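You operate a simulated robot arm through the tools that you are given. There is no shell and no other tool.

You run a simulated robot arm. Do the job below in one go: nothing can be reset, and whatever is moved stays where it is left.

TASK
Give the bearing with the blue seal three strokes of grease.
Fine: shut the valve again and put the bearing on the GREASED mat.
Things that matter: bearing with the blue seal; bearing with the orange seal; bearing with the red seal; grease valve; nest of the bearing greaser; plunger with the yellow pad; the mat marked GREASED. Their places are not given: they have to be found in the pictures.

Only the result counts: the job must be done as asked and must still hold three seconds after the hand-in. Knocking over, shifting, dropping, spilling or breaking anything else fails it. A push-on lid holds only when it is set on centred and level and pressed home; a screw cap is set on level and turned clockwise until tight.

THE ROBOT
A 7-joint arm with a two-finger parallel gripper, fixed in place. Base frame: the origin is on the floor under the middle of its stand, x ahead of it, y to its left, z up; the work surface is at about z = 800. Lengths are in mm, angles in rad, forces in N, time in s.
With the tool pointing down near the work surface it reaches from about 240 to 680 mm from the base axis. Its first joint turns from -1.152 to 1.152 rad. Payload 2.4 kg.
Tool frame: the origin (TCP) lies between the finger pads and is the grasp point; the fingertips stand 30 mm ahead of it; z points along the fingers, y is the line along which they close. The gripper opens to 94 mm. The fingers are 28 mm wide and 10 mm thick; the gripper's body (50 by 96 mm) begins 55 mm behind the TCP.
Orientation is that of the tool frame in the base frame, as a unit quaternion [x, y, z, w]. With the fingers straight down and closing along the base's y, the tool's x points along the base's -x, its y along +y and its z along -z.

THE INTERFACE
- The arm moves only by the tool apply_moves. Its argument "steps" is text: rows parted by semicolons, each of 7 numbers parted by spaces: the shift along the base's x, y, z in mm, then the turn, a rotation vector about the base's x, y, z in rad, then the gripper command, from -1 (shut) to 1 (fully open), values between in proportion. In form: tx ty tz ax ay az hand; .... A call has 1 to 20 rows; each row shifts and turns the commanded pose from where the row before left it. Rows are played at 5 a second. More than 50 mm and 0.15 rad between two rows, or a gripper value outside its range, and nothing of the call is played. Where a pose cannot be reached the arm comes as near as it can. A force on the tool above 40 N (or 10 N above the force at the start of the call, whichever is more), or a blocked arm, ends the call early, and 0.2 s more pass. Each finger travels about 153 mm/s and halts on what it meets, pressing with about 42 N; the grip force reading is that of the motor and also rises with nothing between the fingers. The clock runs only during rows and for 0.2 s after the last one: add rows that do not move to give the fingers time. It gives the time, the measured TCP pose, the force on the tool (base axes), the opening and the grip force at its end, in the units of the frame above (readings bear some noise), with the torque about the TCP (base axes, N m) and any sound that the robot's microphone picked up.
- Cameras (640 x 400 px; columns grow to the right, rows downward): "scene" is fixed at [34.4, 467.5, 1449.4]; the picture's right is [-0.79, -0.61, 0.00], its down [-0.32, 0.42, -0.85] and it looks along [0.52, -0.68, -0.53] (base axes); focal length 369 px, centre (320, 200). "wrist" rides on the gripper at [76, 14, -102] in the tool frame; the picture's right is [-0.18, 0.98, 0.00], its down [-0.75, -0.14, -0.64] and it looks along [-0.63, -0.12, 0.77] (tool axes); focal length 243 px, centre (320, 200).
- camera(camera): a new picture of that camera. No time passes.
- point_at(camera, pixels): for up to 12 pixels [column, row] of the newest picture of that camera ("zoom" is the newest enlarged one), the place [x, y, z] in the base frame of the surface seen there, good to about 2 mm. No time passes.
- zoom(camera, box): a new picture of the part [left, top, right, bottom] of that camera's present view, enlarged. No time passes.
- close_job(): hands the job in; it is judged then, once.

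Unless the task says otherwise, let go and move clear before handing in.

The tools are called after "Request:" as name(argument=value, ...) on one line, values as JSON. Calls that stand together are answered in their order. apply_moves: Moves the arm, as the interface text tells. Its arguments: {"type":"object","properties":{"steps":{"type":"string"}},"required":["steps"]} The other tools are called the same way: camera (camera) takes a picture; point_at (camera, pixels) gives the place of the surface under pixels of a picture; zoom (camera, box) takes an enlarged picture of a part of a camera's view; close_job () hands the job in.

At the start:

```text
time_s: 0.0
tcp_pos: [359.9, 19.4, 1182.7]
orientation: [0.0, 1.0, 0.0, 0.0]
wrist_force: [-0.3, -0.5, 0.4]
moment: [0.01, 0.03, 0.04]
finger_gap: 94.0
finger_force: 0.1
```

scene: 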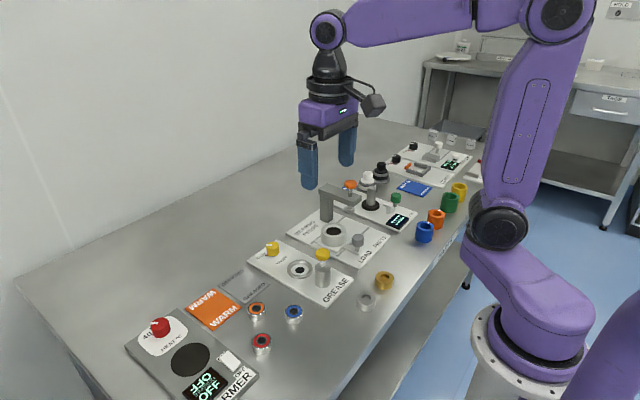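
wrist: 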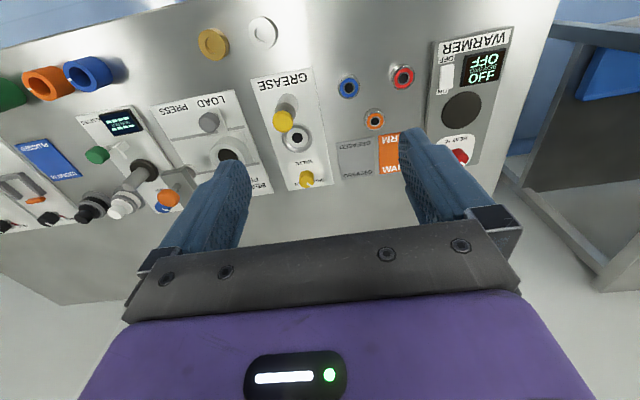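

The scene picture shows the greaser panel (around pixel 300,270), the blue-seal bearing at (293,312), orange at (257,310) and red at (262,342). I'll zoom in to see the details.

Request:
zoom(camera="scene", box=[180, 220, 400, 360])

Request:
zoom(camera="wrist", box=[230, 50, 450, 200])

```text
2.86 times, centred on (290, 290) of scene
```

zoom: 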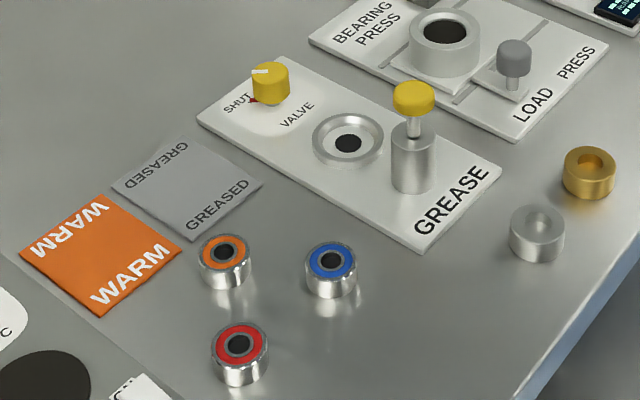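

```text
2.67 times, centred on (340, 125) of wrist
```

zoom: 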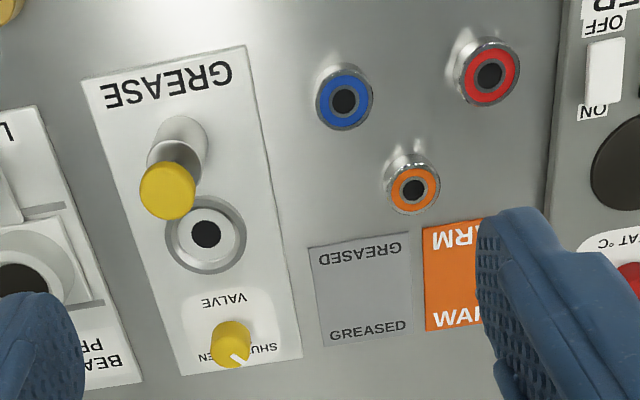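

The wrist zoom shows the blue bearing at (344,100), the nest at (206,235), the plunger pad at (168,190), the valve knob at (230,343) and the GREASED mat at (365,290). I'll ask for their places.

Request:
point_at(camera="zoom", pixels=[[344, 100], [330, 88], [206, 235], [168, 190], [230, 340], [362, 290], [310, 248], [410, 235], [412, 343], [324, 345], [488, 75], [414, 188]])

Request:
point_at(camera="scene", pixels=[[293, 308], [287, 312], [300, 270], [290, 266], [323, 254], [272, 246], [264, 253], [245, 286], [323, 275], [310, 270], [257, 306], [262, 337]])

```text
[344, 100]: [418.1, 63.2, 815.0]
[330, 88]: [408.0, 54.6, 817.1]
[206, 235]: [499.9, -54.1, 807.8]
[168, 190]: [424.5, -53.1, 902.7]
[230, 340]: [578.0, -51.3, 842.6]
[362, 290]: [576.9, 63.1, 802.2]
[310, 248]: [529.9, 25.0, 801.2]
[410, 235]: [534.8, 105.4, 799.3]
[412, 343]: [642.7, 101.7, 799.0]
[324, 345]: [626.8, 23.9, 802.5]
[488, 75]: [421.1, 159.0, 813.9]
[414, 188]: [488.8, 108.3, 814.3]
```

```text
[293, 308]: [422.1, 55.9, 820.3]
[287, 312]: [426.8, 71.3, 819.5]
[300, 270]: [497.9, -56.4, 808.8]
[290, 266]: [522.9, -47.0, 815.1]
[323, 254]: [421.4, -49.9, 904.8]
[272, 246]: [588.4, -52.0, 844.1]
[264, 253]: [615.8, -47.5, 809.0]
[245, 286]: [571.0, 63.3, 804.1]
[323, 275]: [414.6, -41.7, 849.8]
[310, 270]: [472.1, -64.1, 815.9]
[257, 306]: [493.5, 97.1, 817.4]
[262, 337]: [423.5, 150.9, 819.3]
```

Targets found: blue bearing ≈(420,60), nest ≈(498,-54), plunger ≈(423,-52, top 905), valve ≈(582,-51, top ~845), GREASED mat ≈(577,63). I'll go down for a closer look at the greaser with the wrist camera.

Request:
apply_moves(steps="14 -8 -36 0 0 0 1; 14 -8 -36 0 0 0 1; 14 -8 -36 0 0 0 1; 14 -8 -36 0 0 0 1; 14 -8 -36 0 0 0 1; 0 0 0 0 0 0 1")

Request:
camera(camera="wrist")

Request:
camera(camera="scene")

```text
time_s: 1.4
tcp_pos: [431.5, -21.2, 1002.6]
orientation: [0.0, 1.0, 0.0, 0.001]
wrist_force: [1.3, 0.1, -0.8]
moment: [0.0, -0.02, -0.05]
finger_gap: 93.7
finger_force: 0.0
```

```text
taken
```

wrist: 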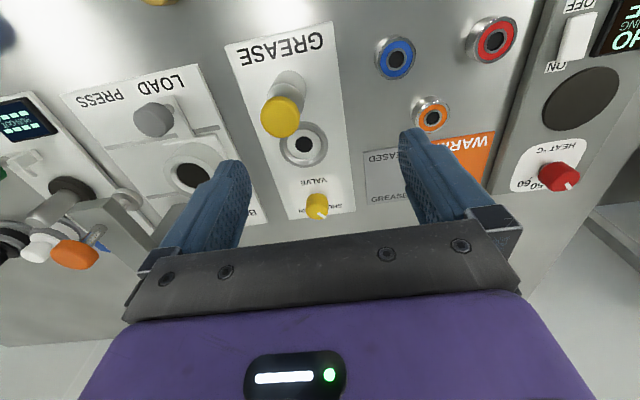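

```text
taken
```

scene: 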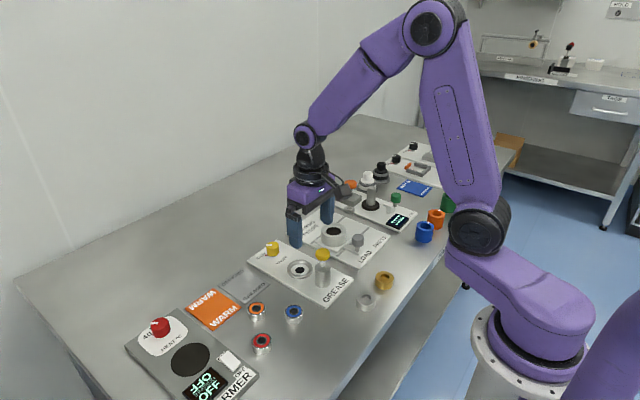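

The greaser is in view now, with the valve knob at (317,206), nest at (303,145) and plunger pad at (281,117). I'll enlarge that area.

Request:
zoom(camera="wrist", box=[260, 160, 370, 230])

Request:
zoom(camera="scene", box=[240, 230, 350, 300])

Request:
zoom(camera="wrist", box=[230, 30, 450, 170])

```text
5.71 times, centred on (315, 195) of wrist
```

zoom: 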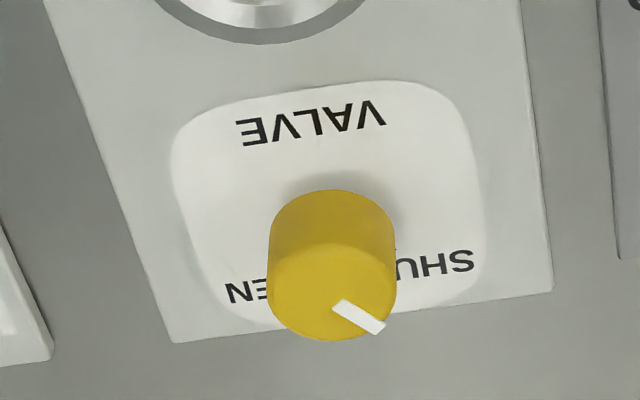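

```text
5.71 times, centred on (295, 265) of scene
```

zoom: 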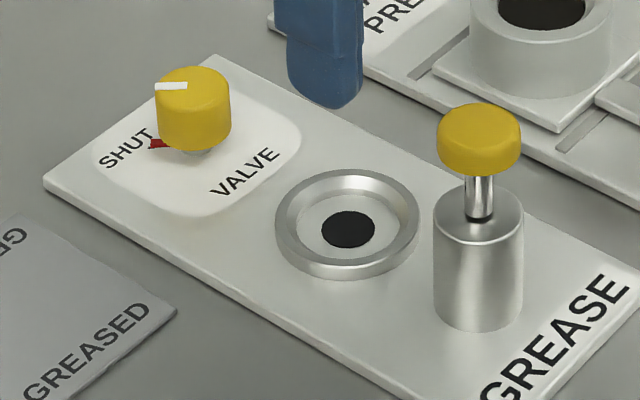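

```text
2.86 times, centred on (340, 100) of wrist
```

zoom: 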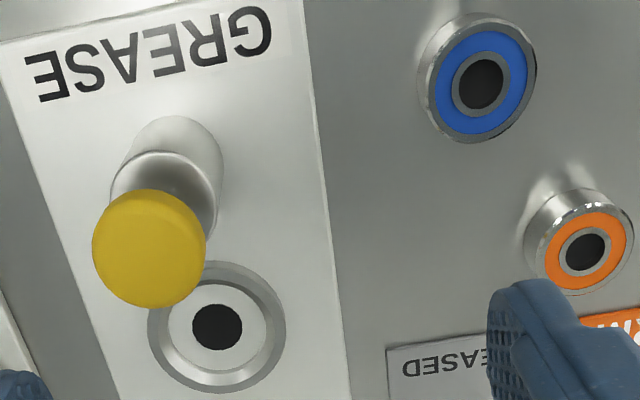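

The pointer on the valve now points towards SHUT (+x,+y), with OPEN on the -y side. I'll measure the knob, nest, plunger and bearing edges with point_at.

Request:
point_at(camera="zoom", pixels=[[217, 326], [175, 326], [262, 326], [155, 330], [280, 320], [222, 372], [222, 390], [215, 280], [150, 245], [150, 195], [96, 250], [203, 240]])

Request:
zoom(camera="wrist", box=[260, 160, 370, 230])

Request:
point_at(camera="zoom", pixels=[[332, 265], [330, 333], [272, 285], [393, 285], [338, 303], [380, 328], [330, 290], [285, 215], [380, 215], [335, 196], [450, 262], [240, 290]])

Request:
zoom(camera="wrist", box=[350, 20, 460, 90])

Request:
point_at(camera="zoom", pixels=[[270, 210], [180, 190], [365, 190], [270, 105], [275, 300], [225, 190], [160, 240], [200, 300], [100, 150], [330, 120], [330, 260], [205, 130]])

```text
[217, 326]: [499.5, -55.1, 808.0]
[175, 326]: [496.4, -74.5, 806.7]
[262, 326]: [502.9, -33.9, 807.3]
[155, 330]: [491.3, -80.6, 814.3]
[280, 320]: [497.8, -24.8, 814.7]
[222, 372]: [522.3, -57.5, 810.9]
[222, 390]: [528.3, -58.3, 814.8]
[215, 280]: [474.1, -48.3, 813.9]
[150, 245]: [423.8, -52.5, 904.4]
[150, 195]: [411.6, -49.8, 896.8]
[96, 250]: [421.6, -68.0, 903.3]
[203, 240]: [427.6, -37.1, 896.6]
```

```text
5.71 times, centred on (315, 195) of wrist
```

zoom: 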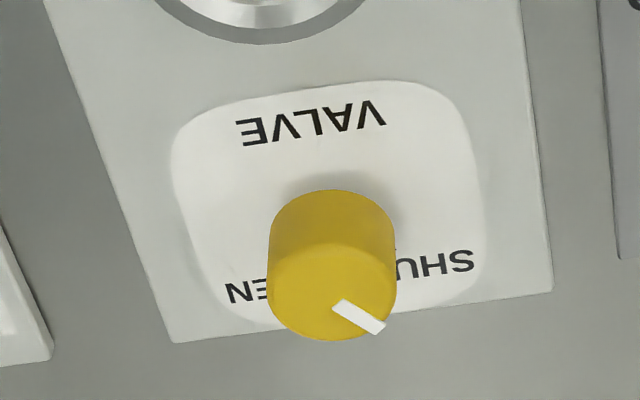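

```text
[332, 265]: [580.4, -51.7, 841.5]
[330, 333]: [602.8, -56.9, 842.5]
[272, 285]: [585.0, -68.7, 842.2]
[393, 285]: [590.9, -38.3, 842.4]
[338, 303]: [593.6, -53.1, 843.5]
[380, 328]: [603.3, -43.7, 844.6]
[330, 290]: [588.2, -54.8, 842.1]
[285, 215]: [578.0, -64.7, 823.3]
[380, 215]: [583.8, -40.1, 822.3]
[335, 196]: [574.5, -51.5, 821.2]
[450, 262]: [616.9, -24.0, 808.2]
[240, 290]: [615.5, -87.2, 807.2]
```

```text
5.71 times, centred on (405, 55) of wrist
```

zoom: 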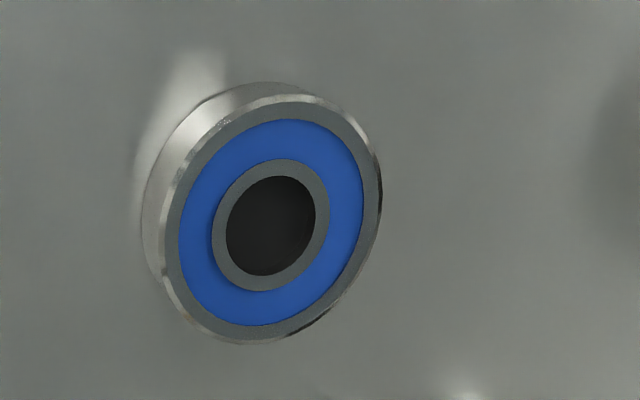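

```text
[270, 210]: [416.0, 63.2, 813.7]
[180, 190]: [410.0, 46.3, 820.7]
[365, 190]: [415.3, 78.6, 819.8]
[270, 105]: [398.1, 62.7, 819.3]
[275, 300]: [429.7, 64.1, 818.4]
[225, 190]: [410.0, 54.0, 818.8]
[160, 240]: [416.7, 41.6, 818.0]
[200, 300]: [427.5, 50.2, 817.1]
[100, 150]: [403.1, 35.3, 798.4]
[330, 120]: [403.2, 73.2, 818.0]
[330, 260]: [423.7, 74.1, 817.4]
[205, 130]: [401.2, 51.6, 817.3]
```

Measured: knob centre ≈(588,-53.5), top 842.5, radius ≈15; nest centre ≈(500,-53.5), floor 807.5, rim 814.5; plunger pad ≈(424,-52.5), top 905. The pointer sits about +45° from +x, so opening is about -90°. Next I move the camera near the blue bearing to get its centre accurately.

Request:
apply_moves(steps="-24 25 -15 0 0 0 1; -24 25 -15 0 0 0 1; -24 25 -15 0 0 0 1; -24 25 -15 0 0 0 1; 0 0 -20 0 0 0 1; 0 0 0 0 0 0 1")

Request:
camera(camera="wrist")

Request:
zoom(camera="wrist", box=[265, 160, 375, 230])

```text
time_s: 2.8
tcp_pos: [334.5, 79.4, 923.0]
orientation: [0.0, 1.0, 0.0, 0.001]
wrist_force: [-0.1, 0.2, -0.6]
moment: [-0.01, 0.02, 0.02]
finger_gap: 94.0
finger_force: 0.3
```

```text
taken
```

wrist: 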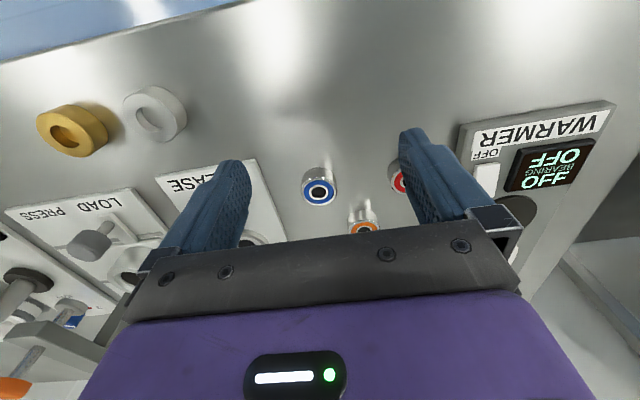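

```text
5.71 times, centred on (320, 195) of wrist
```

zoom: 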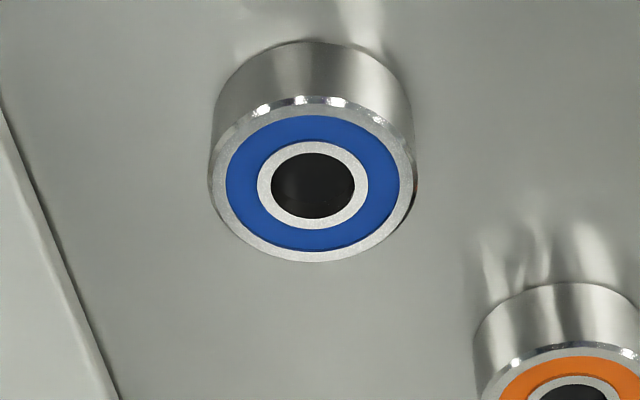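

The blue bearing is seen squarely, top face centred at about (314,181) in the zoom. I'll sample symmetric points on its top to fix the centre and size.

Request:
point_at(camera="zoom", pixels=[[219, 190], [408, 172], [318, 108], [310, 256], [243, 187], [385, 180], [316, 128], [311, 238], [250, 230], [378, 230], [313, 60], [313, 181]])

```text
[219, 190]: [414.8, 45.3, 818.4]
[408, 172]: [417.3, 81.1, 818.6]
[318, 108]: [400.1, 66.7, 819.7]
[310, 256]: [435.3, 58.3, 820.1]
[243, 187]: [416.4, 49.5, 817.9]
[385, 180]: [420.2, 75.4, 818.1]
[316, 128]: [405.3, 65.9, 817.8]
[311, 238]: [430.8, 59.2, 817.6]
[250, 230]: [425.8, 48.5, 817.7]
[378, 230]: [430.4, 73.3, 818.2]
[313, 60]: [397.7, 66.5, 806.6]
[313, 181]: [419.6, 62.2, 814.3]
```

The blue bearing's centre is (417.9, 62.7), diameter ≈38 and top ≈819. I'll move above it while turning the hand -90° about z, so the wrist camera stays clear of the plunger later and the fingers close along x.

Request:
apply_moves(steps="7.58 -1.52 0 0 0 -0.1428 0.4; 7.58 -1.52 0 0 0 -0.1428 0.4; 7.58 -1.52 0 0 0 -0.1428 0.4; 7.58 -1.52 0 0 0 -0.1428 0.4; 7.58 -1.52 0 0 0 -0.1428 0.4; 7.58 -1.52 0 0 0 -0.1428 0.4; 7.58 -1.52 0 0 0 -0.1428 0.4; 7.58 -1.52 0 0 0 -0.1428 0.4; 7.58 -1.52 0 0 0 -0.1428 0.4; 7.58 -1.52 0 0 0 -0.1428 0.4; 7.58 -1.52 0 0 0 -0.1428 0.4; 0 0 0 0 0 0 0.4; 0 0 0 0 0 0 0.4")

Request:
camera(camera="wrist")

Request:
camera(camera="scene")

```text
time_s: 5.6
tcp_pos: [416.7, 63.9, 922.9]
orientation: [0.707, 0.707, 0.001, 0.0]
wrist_force: [0.1, 0.6, -0.4]
moment: [0.0, 0.0, 0.0]
finger_gap: 65.8
finger_force: 0.0
```

```text
taken
```

wrist: 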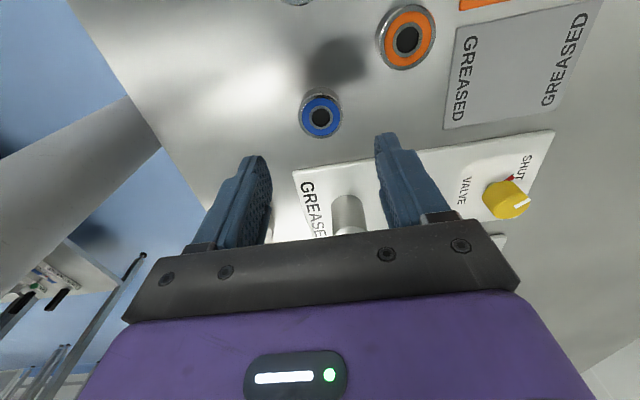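

```text
taken
```

scene: 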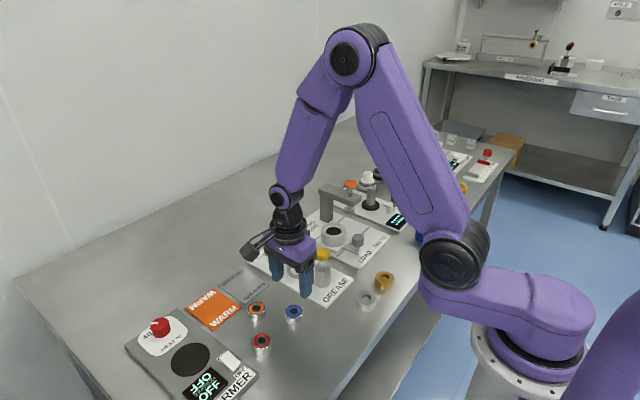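

The hand is over the bearing, turned -90°, with the bearing at (320,113) between the fingers' approach. I'll check its centre from this second viewpoint.

Request:
zoom(camera="wrist", box=[265, 78, 375, 148])

Request:
point_at(camera="zoom", pixels=[[320, 120], [320, 328], [215, 228], [430, 228], [320, 150], [320, 300], [245, 228], [400, 228]])

Request:
zoom(camera="wrist", box=[440, 130, 570, 230])

```text
5.71 times, centred on (320, 113) of wrist
```

zoom: 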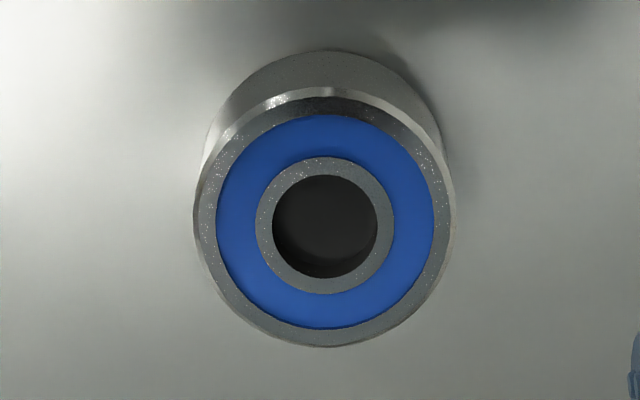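

```text
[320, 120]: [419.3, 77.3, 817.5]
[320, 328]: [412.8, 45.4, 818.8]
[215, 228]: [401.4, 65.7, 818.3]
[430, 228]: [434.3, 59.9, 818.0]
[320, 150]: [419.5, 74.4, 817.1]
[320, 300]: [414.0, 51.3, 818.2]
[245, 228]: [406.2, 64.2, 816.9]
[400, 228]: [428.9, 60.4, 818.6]
```

```text
4.00 times, centred on (505, 180) of wrist
```

zoom: 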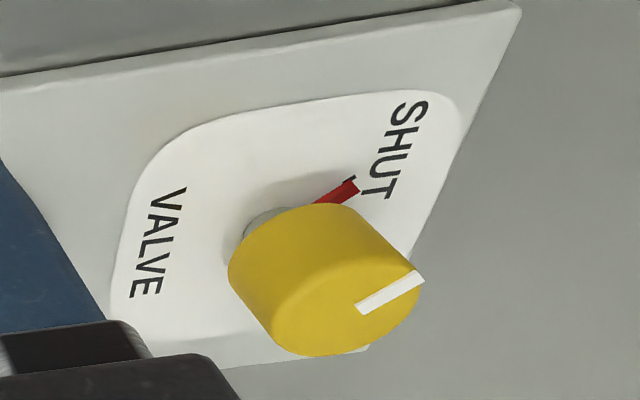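

Both views agree: the bearing centre is about (417.8, 62.4), and the wrist is only 0.5 mm off. I'll descend to TCP z 839, which grips the upper 10 mm, and close.

Request:
apply_moves(steps="0.5 -0.2 -28 0 0 0 0.4; 0 0 -28 0 0 0 0.4; 0 0 -15 0 0 0 0.4; 0 0 -12.7 0 0 0 0.4; 0 0 0 0 0 0 0.4")

Request:
camera(camera="wrist")

```text
time_s: 6.8
tcp_pos: [418.9, 63.5, 838.4]
orientation: [0.707, 0.707, 0.0, 0.0]
wrist_force: [-0.3, 0.4, -0.3]
moment: [0.01, 0.0, -0.01]
finger_gap: 65.8
finger_force: 0.1
```

```text
taken
```

wrist: 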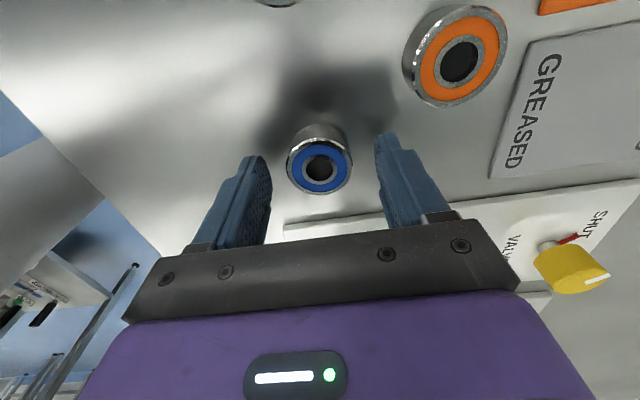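

The bearing (320,167) sits centred between the fingertips, no contact force. Closing the fingers now.

Request:
apply_moves(steps="0 0 0 0 0 0 0; 0 0 0 0 0 0 -0.3; 0 0 0 0 0 0 -1; 0 0 0 0 0 0 -1; 0 0 0 0 0 0 -1")

Request:
camera(camera="wrist")

```text
time_s: 8.0
tcp_pos: [417.9, 62.5, 838.3]
orientation: [0.707, 0.707, -0.001, -0.001]
wrist_force: [0.1, -0.5, -0.2]
moment: [-0.02, -0.01, 0.04]
finger_gap: 38.3
finger_force: 42.2
```

```text
taken
```

wrist: 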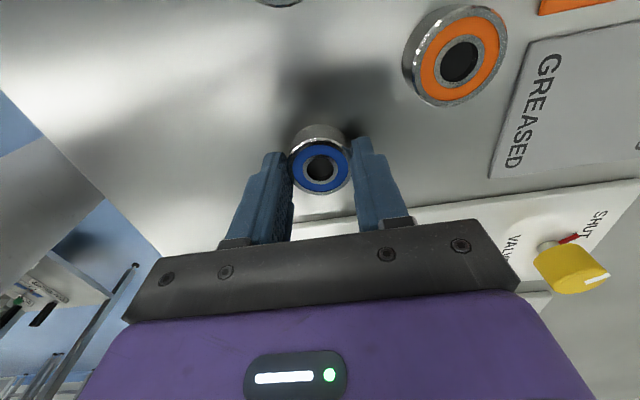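

Gripped: gap 38.3, 42 N. I'll lift 60 mm, go along x to 500, then along y to above the nest, and look.

Request:
apply_moves(steps="0 0 20 0 0 0 -1; 0 0 40 0 0 0 -1; 20 0 0 0 0 0 -1; 40 0 0 0 0 0 -1; 22 0 0 0 0 0 -1; 0 -20 0 0 0 0 -1; 0 -40 0 0 0 0 -1; 0 -36 0 0 0 0 -1; 0 -20 0 0 0 0 -1; 0 0 0 0 0 0 -1; 0 0 0 0 0 0 -1")

Request:
camera(camera="wrist")

Request:
zoom(camera="scene", box=[220, 210, 380, 310])

```text
time_s: 10.4
tcp_pos: [502.4, -52.2, 899.6]
orientation: [0.707, 0.707, 0.0, -0.001]
wrist_force: [-0.2, 0.0, 1.1]
moment: [0.02, -0.03, -0.03]
finger_gap: 0.0
finger_force: 33.1
```

```text
taken
```

wrist: 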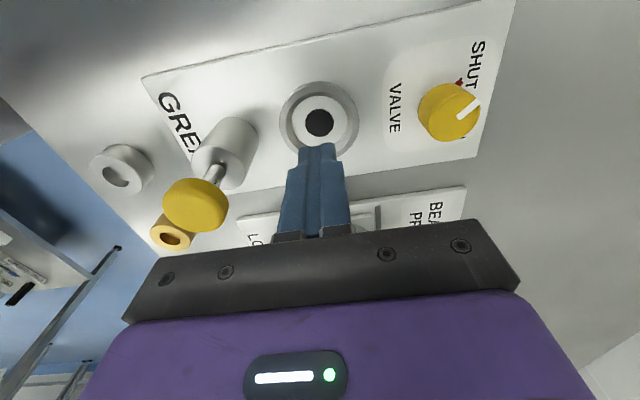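

```text
4.00 times, centred on (300, 260) of scene
```

zoom: 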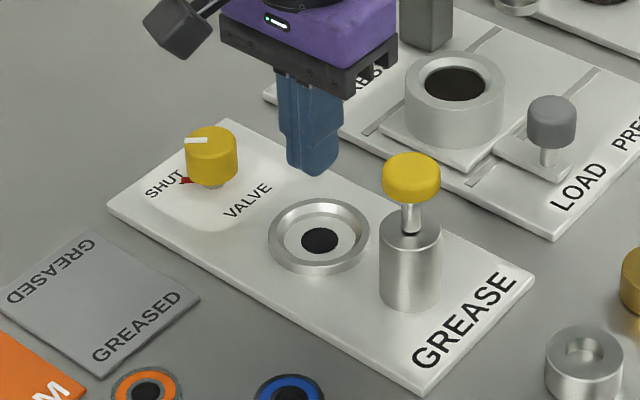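

The gripper gap is 0: the bearing slipped out during the lift and appears near its old place at about (292,308) in the scene. I'll check where it lies and how it stands.

Request:
zoom(camera="scene", box=[240, 290, 350, 360])

Request:
point_at(camera="zoom", pixels=[[305, 110], [255, 105], [355, 105], [305, 65], [305, 145], [275, 105], [340, 105], [95, 110], [130, 280]])

```text
5.71 times, centred on (295, 325) of scene
```

zoom: 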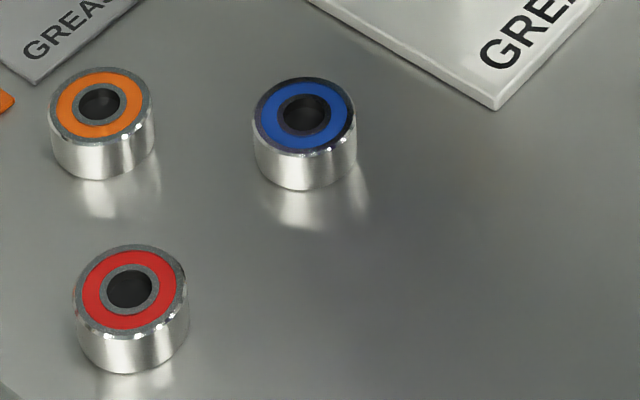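

```text
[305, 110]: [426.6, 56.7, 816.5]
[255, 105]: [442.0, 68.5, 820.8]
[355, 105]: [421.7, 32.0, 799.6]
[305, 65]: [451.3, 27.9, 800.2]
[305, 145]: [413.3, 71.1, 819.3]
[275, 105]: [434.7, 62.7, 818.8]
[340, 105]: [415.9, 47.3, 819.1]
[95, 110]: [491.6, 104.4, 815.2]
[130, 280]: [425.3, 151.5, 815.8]
```

The bearing still stands upright almost exactly where it was (scene 293,310), so it slipped at the start of the lift. I'll inspect the fingertips' shape before retrying.

Request:
zoom(camera="scene", box=[270, 210, 330, 260])

Request:
zoom(camera="wrist", box=[260, 80, 380, 240])

```text
8.00 times, centred on (300, 235) of scene
```

zoom: 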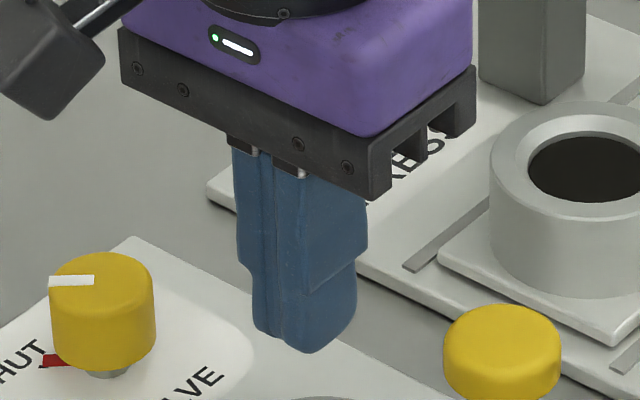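

```text
2.50 times, centred on (320, 160) of wrist
```

zoom: 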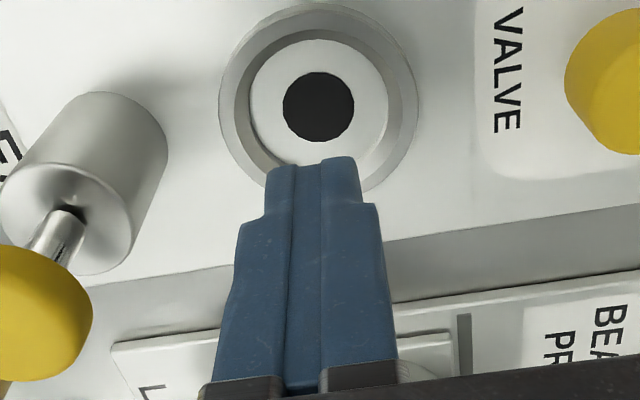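

The fingers' inner faces look flat with rounded tips, so the shallow grip was likely too poor. I'll return above the blue bearing with the gripper reopened and re-measure it before a deeper grip and a slow lift.

Request:
apply_moves(steps="0 20 0 0 0 0 -1; 0 40 0 0 0 0 -1; 0 36 0 0 0 0 -1; 0 20 0 0 0 0 0.2; -20 0 0 0 0 0 0.4; -40 0 0 0 0 0 0.4; -22 0 0 0 0 0 0.4; 0 0 0 0 0 0 0.4; 0 0 0 0 0 0 0.4")

Request:
camera(camera="wrist")

Request:
zoom(camera="wrist", box=[265, 90, 375, 160])

```text
time_s: 12.4
tcp_pos: [420.3, 62.4, 899.2]
orientation: [0.707, 0.707, 0.0, 0.0]
wrist_force: [0.5, -0.1, 0.7]
moment: [0.02, -0.02, 0.0]
finger_gap: 65.7
finger_force: 0.1
```

```text
taken
```

wrist: 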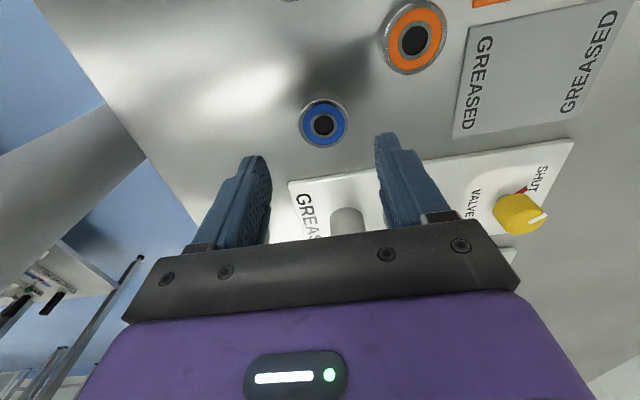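

```text
5.71 times, centred on (320, 125) of wrist
```

zoom: 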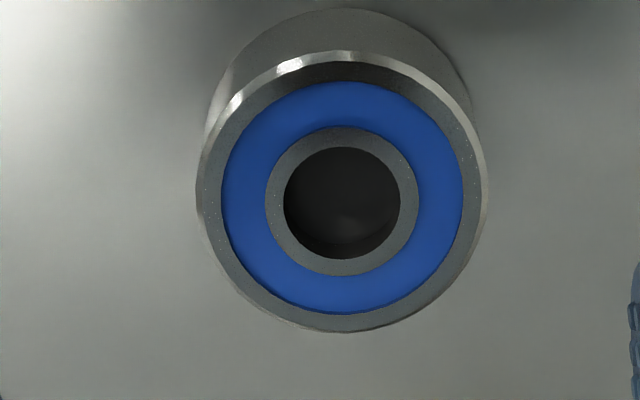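

The bearing now appears ~22 zoom px right of centre, i.e. about 3 mm toward +x. I'll measure it.

Request:
point_at(camera="zoom", pixels=[[211, 190], [473, 200], [342, 72], [342, 322], [240, 195], [448, 195], [342, 100], [342, 295], [270, 280], [415, 280], [270, 110], [415, 110]])

```text
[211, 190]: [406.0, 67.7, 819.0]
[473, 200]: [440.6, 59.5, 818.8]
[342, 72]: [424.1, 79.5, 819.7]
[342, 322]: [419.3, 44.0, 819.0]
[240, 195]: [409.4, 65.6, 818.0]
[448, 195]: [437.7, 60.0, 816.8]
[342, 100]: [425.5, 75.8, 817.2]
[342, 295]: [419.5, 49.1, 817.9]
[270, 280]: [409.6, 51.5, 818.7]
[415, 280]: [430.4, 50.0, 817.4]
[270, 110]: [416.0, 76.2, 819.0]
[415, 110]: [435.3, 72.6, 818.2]
```

The bearing is now at (422.8, 62.5), still upright. I'll shift +2.8 mm in x and lower part way, then recheck the alignment in the picture.

Request:
apply_moves(steps="2.8 0 -20 0 0 0 0.4; 0 0 -20 0 0 0 0.4; 0 0 0 0 0 0 0.4; 0 0 0 0 0 0 0.4")

Request:
zoom(camera="wrist", box=[230, 90, 410, 200])

Request:
point_at(camera="zoom", pixels=[[320, 140], [320, 220], [320, 90], [320, 160]])

```text
time_s: 13.4
tcp_pos: [420.7, 62.0, 858.4]
orientation: [0.707, 0.708, 0.0, 0.0]
wrist_force: [-0.2, -0.1, 0.1]
moment: [0.0, 0.01, 0.0]
finger_gap: 65.9
finger_force: 0.2
```

```text
3.56 times, centred on (320, 145) of wrist
```

zoom: 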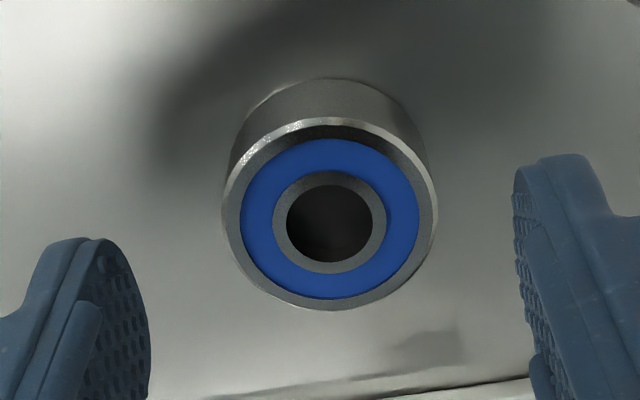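

```text
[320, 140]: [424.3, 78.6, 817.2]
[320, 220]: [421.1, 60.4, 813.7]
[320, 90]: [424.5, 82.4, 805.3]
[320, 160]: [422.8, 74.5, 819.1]
```

The bearing centre is 1.7 mm to +x of the TCP and aligned in y. I'll correct, descend to TCP z≈834 (tips 4 mm above the table, 15 mm overlap) and close.

Request:
apply_moves(steps="1.7 0 -12 0 0 0 0.4; 0 0 -12.4 0 0 0 0.4; 0 0 0 0 0 0 0.4; 0 0 0 0 0 0 0; 0 0 0 0 0 0 -0.3; 0 0 0 0 0 0 -1; 0 0 0 0 0 0 -1; 0 0 0 0 0 0 -1")

Request:
zoom(camera="wrist", box=[230, 90, 410, 200])

```text
time_s: 15.2
tcp_pos: [424.5, 64.2, 834.4]
orientation: [0.707, 0.708, 0.0, 0.0]
wrist_force: [-0.6, 0.0, -0.8]
moment: [0.04, 0.0, 0.02]
finger_gap: 38.3
finger_force: 42.0
```

```text
3.56 times, centred on (320, 145) of wrist
```

zoom: 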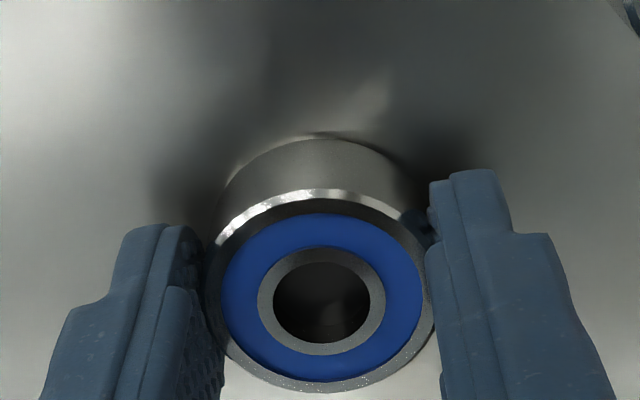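

Gap 38.3 with 42 N and a much deeper overlap. I'll lift slowly by 6 mm and check that the bearing follows.

Request:
apply_moves(steps="0 0 1 0 0 0 -1; 0 0 1 0 0 0 -1; 0 0 2 0 0 0 -1; 0 0 2 0 0 0 -1; 0 0 0 0 0 0 -1")

Request:
zoom(camera="wrist", box=[230, 90, 410, 200])

Request:
zoom(camera="scene", box=[240, 270, 350, 340])

```text
time_s: 16.4
tcp_pos: [422.4, 61.1, 840.2]
orientation: [0.707, 0.707, 0.0, -0.001]
wrist_force: [0.0, -0.7, -0.9]
moment: [-0.01, 0.01, -0.03]
finger_gap: 38.2
finger_force: 41.9
```

```text
3.56 times, centred on (320, 145) of wrist
```

zoom: 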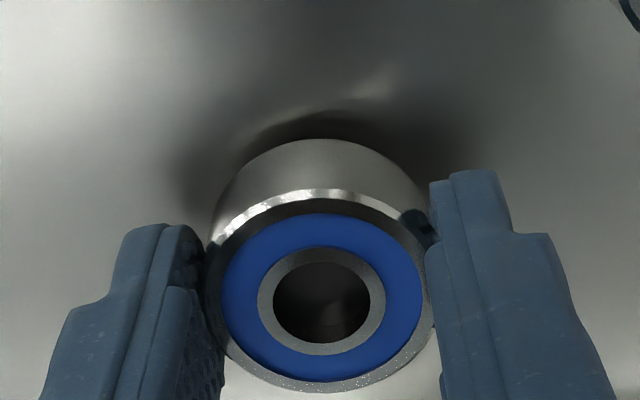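

```text
5.71 times, centred on (295, 305) of scene
```

zoom: 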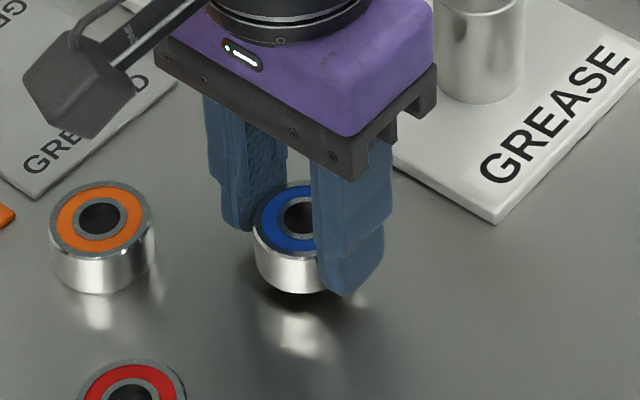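

The bearing follows the fingers (unchanged in the wrist view, clear of the table in the scene). I'll continue lifting gently to about z 895 with small steps.

Request:
apply_moves(steps="0 0 3 0 0 0 -1; 0 0 4 0 0 0 -1; 0 0 5 0 0 0 -1; 0 0 6 0 0 0 -1; 0 0 7 0 0 0 -1; 0 0 7 0 0 0 -1; 0 0 7 0 0 0 -1; 0 0 7 0 0 0 -1; 0 0 5 0 0 0 -1; 0 0 3 0 0 0 -1; 0 0 0 0 0 0 -1")

Request:
zoom(camera="wrist", box=[230, 90, 410, 200])

```text
time_s: 18.8
tcp_pos: [423.5, 62.9, 894.2]
orientation: [0.707, 0.707, 0.0, 0.0]
wrist_force: [-0.4, -0.3, -1.2]
moment: [0.0, -0.01, -0.02]
finger_gap: 38.1
finger_force: 42.0
```

```text
3.56 times, centred on (320, 145) of wrist
```

zoom: 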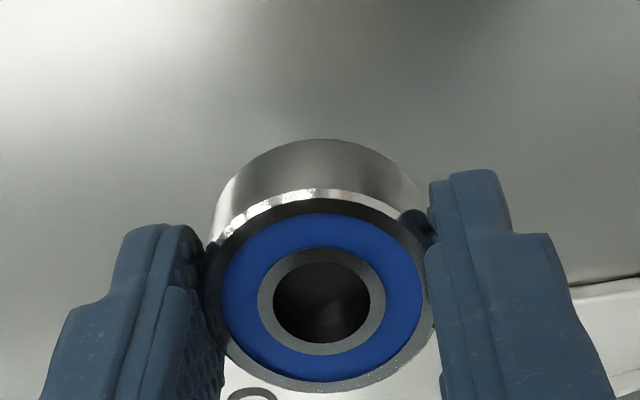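

Held firmly (gap 38.1, unchanged view). Moving gently along x to about 500 first.

Request:
apply_moves(steps="4 0 0 0 0 0 -1; 8 0 0 0 0 0 -1; 11 0 0 0 0 0 -1; 12 0 0 0 0 0 -1; 12 0 0 0 0 0 -1; 12 0 0 0 0 0 -1; 10 0 0 0 0 0 -1; 6 0 0 0 0 0 -1; 2 0 0 0 0 0 -1; 0 -4 0 0 0 0 -1; 0 -8 0 0 0 0 -1; 0 -12 0 0 0 0 -1; 0 -14 0 0 0 0 -1; 0 -14 0 0 0 0 -1; 0 -14 0 0 0 0 -1; 0 -14 0 0 0 0 -1; 0 -12 0 0 0 0 -1; 0 -8 0 0 0 0 -1; 0 -5 0 0 0 0 -1; 0 0 0 0 0 0 -1")

Request:
camera(camera="wrist")

Request:
zoom(camera="scene", box=[220, 210, 380, 310])

```text
time_s: 23.0
tcp_pos: [498.7, -41.7, 893.7]
orientation: [0.707, 0.708, 0.0, 0.0]
wrist_force: [-1.2, -0.2, -1.0]
moment: [-0.01, -0.01, -0.02]
finger_gap: 38.0
finger_force: 42.1
```

```text
taken
```

wrist: 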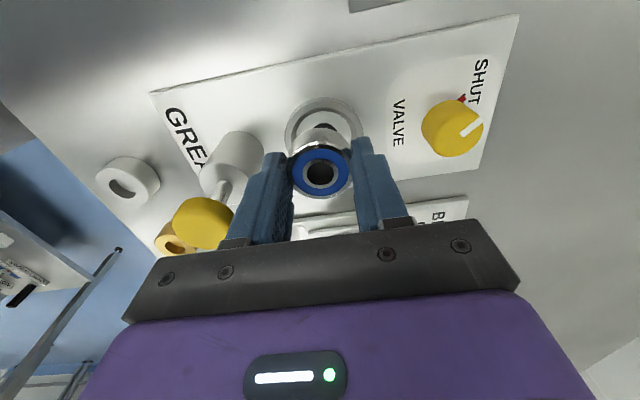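

```text
4.00 times, centred on (300, 260) of scene
```

zoom: 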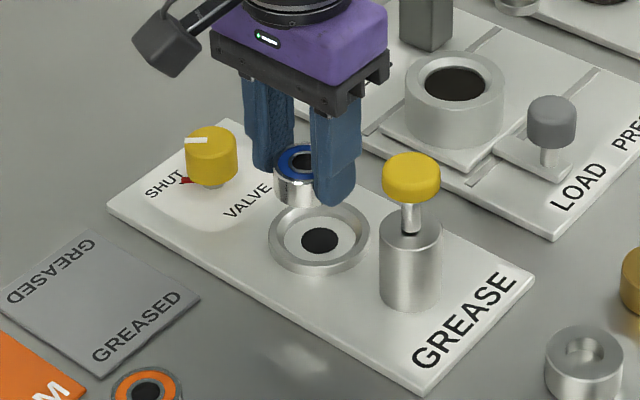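

The bearing is held just beside the nest; I need an exact nest centre. I'll sample its rim and hole in the scene zoom and the wrist view.

Request:
zoom(camera="scene", box=[280, 255, 325, 283])

Request:
zoom(camera="wrist", box=[270, 85, 380, 155])

```text
14.22 times, centred on (302, 269) of scene
```

zoom: 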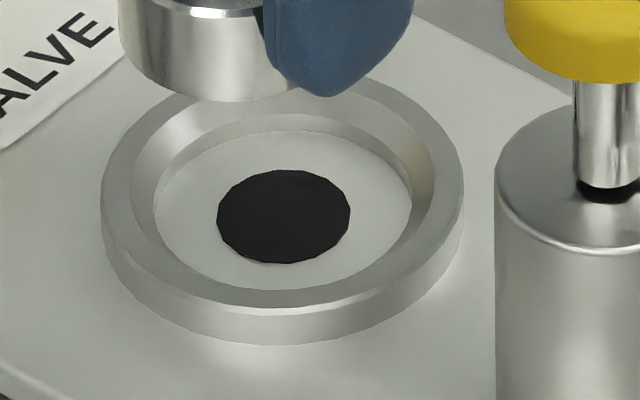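

```text
5.71 times, centred on (325, 120) of wrist
```

zoom: 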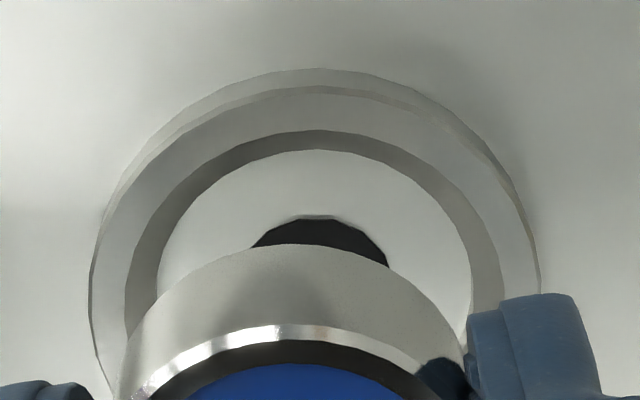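

The nest has a flat rim, a chamfer and a bore of about 40 mm. I'll get rim and hole coordinates from this wrist zoom.

Request:
point_at(camera="zoom", pixels=[[100, 280], [530, 265], [325, 90], [319, 230], [170, 250], [462, 240], [318, 160], [280, 245], [360, 245], [130, 200], [500, 200], [318, 140]])

Request:
zoom(camera="scene", box=[280, 255, 325, 283])

Request:
point_at(camera="zoom", pixels=[[112, 190], [455, 190], [285, 298], [420, 110], [120, 240], [440, 250], [222, 215], [346, 215], [285, 174], [285, 260], [285, 215], [160, 130]])

```text
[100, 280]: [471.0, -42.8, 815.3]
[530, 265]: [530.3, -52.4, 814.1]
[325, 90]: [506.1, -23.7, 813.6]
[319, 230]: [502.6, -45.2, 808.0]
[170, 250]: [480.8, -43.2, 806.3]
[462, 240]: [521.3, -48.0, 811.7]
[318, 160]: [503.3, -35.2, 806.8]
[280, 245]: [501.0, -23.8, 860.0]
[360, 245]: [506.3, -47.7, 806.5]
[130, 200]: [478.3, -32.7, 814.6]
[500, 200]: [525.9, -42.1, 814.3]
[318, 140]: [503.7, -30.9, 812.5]
```

```text
14.22 times, centred on (302, 269) of scene
```

zoom: 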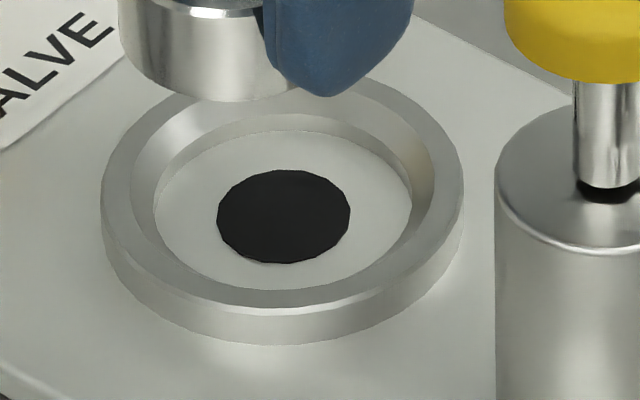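

```text
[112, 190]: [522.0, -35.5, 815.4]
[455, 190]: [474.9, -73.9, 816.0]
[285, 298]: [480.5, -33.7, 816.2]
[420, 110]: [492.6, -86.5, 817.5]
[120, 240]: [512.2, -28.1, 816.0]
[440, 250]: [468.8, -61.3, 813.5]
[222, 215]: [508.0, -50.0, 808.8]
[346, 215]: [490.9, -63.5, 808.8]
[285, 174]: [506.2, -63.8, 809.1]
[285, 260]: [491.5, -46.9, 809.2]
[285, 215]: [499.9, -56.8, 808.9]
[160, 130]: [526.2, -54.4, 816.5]
```

The nest centre comes out at about (500.3, -54.3); the TCP is ~1.7 mm short in x and ~12 mm in y. I'll shift there and lower to z≈856 (bearing bottom ≈6 mm above the rim), then check.

Request:
apply_moves(steps="1.5 -5 0 0 0 0 -1; 0 -5 0 0 0 0 -1; 0 -2.2 0 0 0 0 -1; 0 0 -6 0 0 0 -1; 0 0 -10 0 0 0 -1; 0 0 -10 0 0 0 -1; 0 0 -8 0 0 0 -1; 0 0 -4 0 0 0 -1; 0 0 0 0 0 0 -1; 0 0 0 0 0 0 -1")

Request:
camera(camera="wrist")

Request:
zoom(camera="scene", box=[270, 240, 334, 280])

Request:
zoom(camera="wrist", box=[240, 100, 400, 200])

```text
time_s: 25.2
tcp_pos: [502.3, -54.0, 857.6]
orientation: [0.707, 0.707, 0.0, -0.001]
wrist_force: [-0.9, -0.1, -1.5]
moment: [0.01, 0.0, 0.02]
finger_gap: 38.4
finger_force: 42.1
```

```text
taken
```

wrist: 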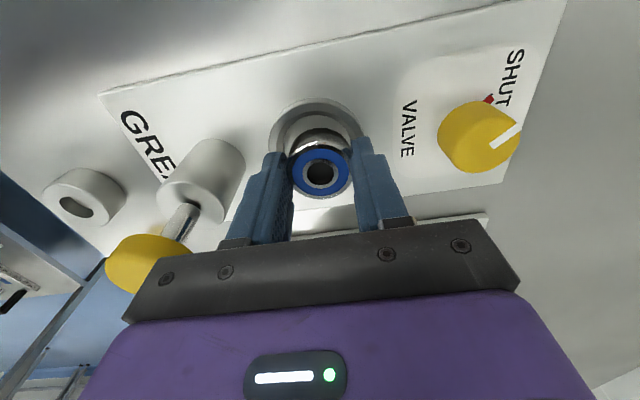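

```text
10.00 times, centred on (302, 260) of scene
```

zoom: 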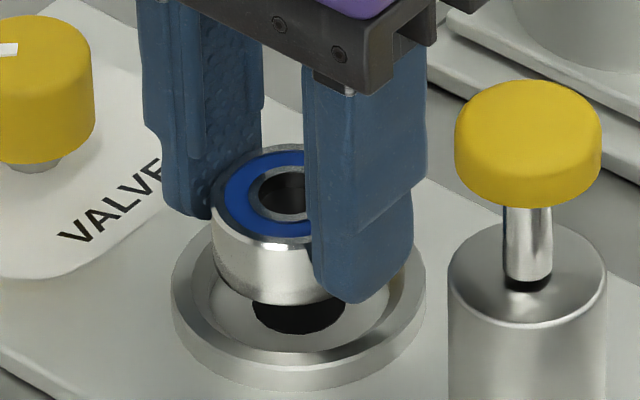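

```text
4.00 times, centred on (320, 150) of wrist
```

zoom: 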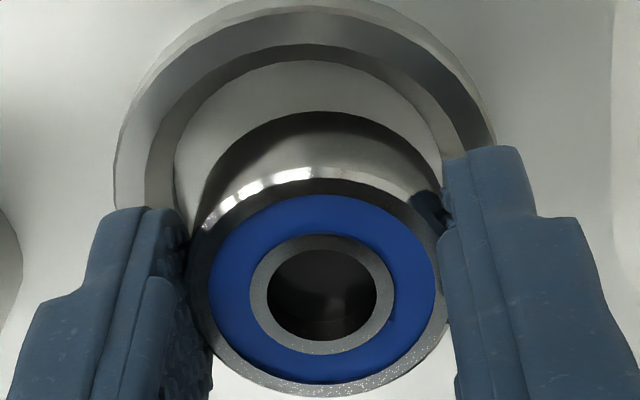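

In the wrist zoom the nest (outer rim mid column ≈306) sits a little left of the bearing (≈321), so an offset of about 2 mm remains. I'll measure the bearing and nest in the same view so errors cancel.

Request:
point_at(camera="zoom", pixels=[[320, 185], [320, 375], [222, 300], [428, 300], [235, 230], [410, 235], [330, 12], [150, 80], [455, 75], [122, 170], [250, 25], [400, 28]])

Request:
zoom(camera="scene", box=[280, 250, 325, 278])

```text
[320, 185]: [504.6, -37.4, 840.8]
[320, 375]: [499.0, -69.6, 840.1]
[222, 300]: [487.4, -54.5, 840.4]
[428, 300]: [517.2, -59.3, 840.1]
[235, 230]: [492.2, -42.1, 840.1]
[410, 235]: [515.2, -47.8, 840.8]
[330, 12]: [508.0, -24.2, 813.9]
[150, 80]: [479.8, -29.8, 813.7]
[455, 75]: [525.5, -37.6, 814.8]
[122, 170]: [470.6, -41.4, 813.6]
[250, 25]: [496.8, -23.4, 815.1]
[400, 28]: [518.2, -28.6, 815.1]
```

```text
14.22 times, centred on (302, 264) of scene
```

zoom: 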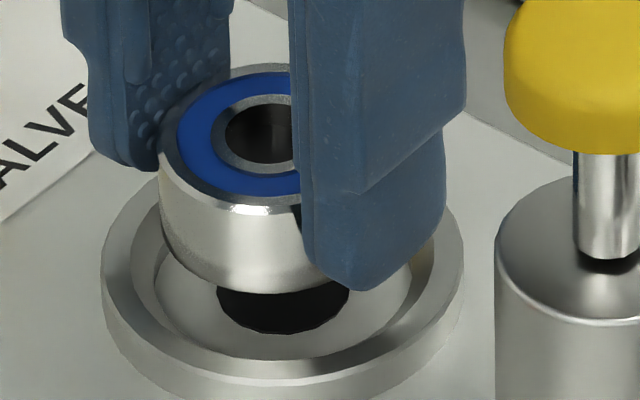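

Comparing within one view: bearing at ≈(502.2,-55), nest at ≈(499.3,-54), which the scene view also supports. I'll shift by (-2.4,+0.8) and lower slowly until the fingertips are just above the rim (TCP ≈846).

Request:
apply_moves(steps="-1.2 0.4 0 0 0 0 -1; -1.2 0.4 0 0 0 0 -1; 0 0 0 0 0 0 -1; 0 0 -2 0 0 0 -1; 0 0 -2 0 0 0 -1; 0 0 -2 0 0 0 -1; 0 0 -2 0 0 0 -1; 0 0 -2 0 0 0 -1; 0 0 0 0 0 0 -1")

Request:
zoom(camera="wrist", box=[240, 100, 400, 200])

Request:
zoom(camera="scene", box=[280, 250, 325, 278])

```text
time_s: 27.2
tcp_pos: [498.7, -54.2, 847.1]
orientation: [0.707, 0.707, 0.0, -0.001]
wrist_force: [-0.1, -0.2, -0.6]
moment: [-0.01, -0.01, -0.01]
finger_gap: 38.2
finger_force: 41.9
```

```text
4.00 times, centred on (320, 150) of wrist
```

zoom: 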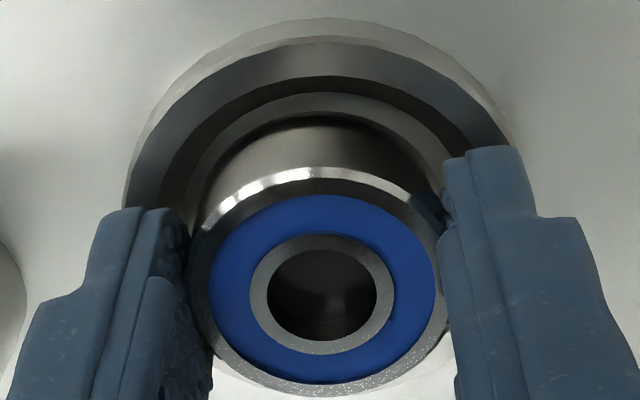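

```text
14.22 times, centred on (302, 264) of scene
```

zoom: 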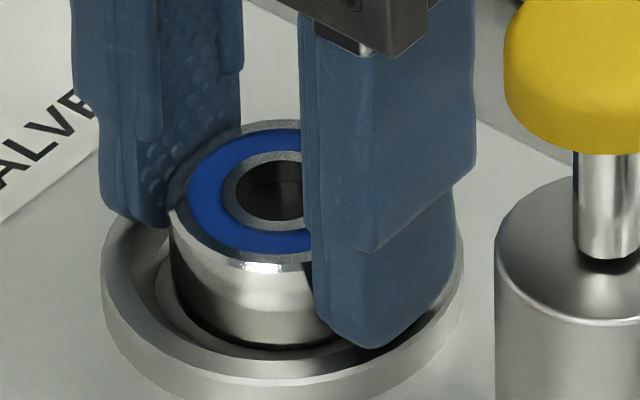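

Centring looks good in both views (nest rim columns 125–515 around bearing at 321). I'll go 1.5 mm lower and open the fingers slightly so the bearing settles into the bore.

Request:
apply_moves(steps="0 0 -0.8 0 0 0 -1; 0 0 -0.7 0 0 0 -1; 0 0 0 0 0 0 -1; 0 0 0 0 0 0 -0.1; 0 0 0 0 0 0 0; 0 0 0 0 0 0 0.1; 0 0 0 0 0 0 0.1")

Request:
zoom(camera="wrist", box=[240, 100, 400, 200])

Request:
zoom(camera="scene", box=[280, 250, 325, 278])

```text
time_s: 28.8
tcp_pos: [501.5, -53.1, 846.3]
orientation: [0.707, 0.707, 0.001, 0.003]
wrist_force: [14.4, 6.8, 25.1]
moment: [0.24, 0.3, -0.19]
finger_gap: 43.5
finger_force: 0.0
```

```text
4.00 times, centred on (320, 150) of wrist
```

zoom: 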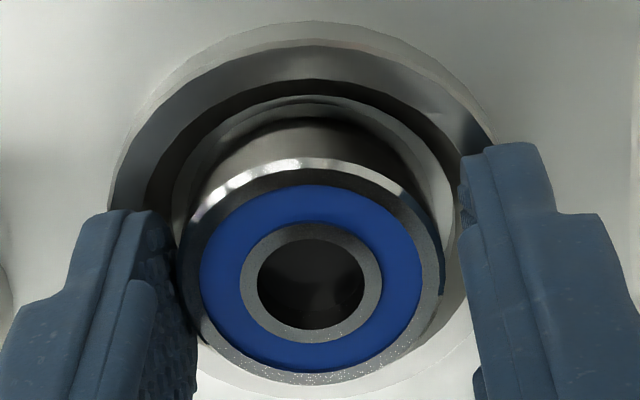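

```text
14.22 times, centred on (302, 264) of scene
```

zoom: 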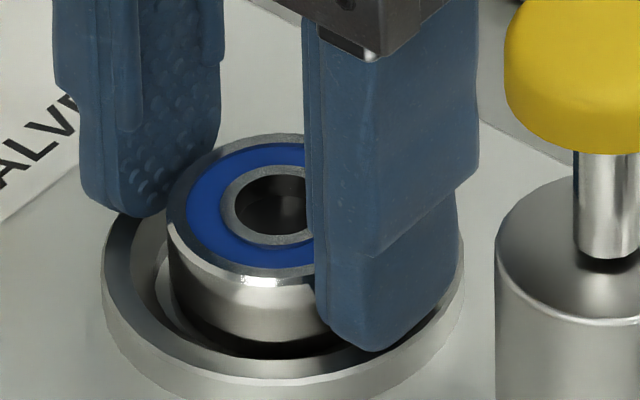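

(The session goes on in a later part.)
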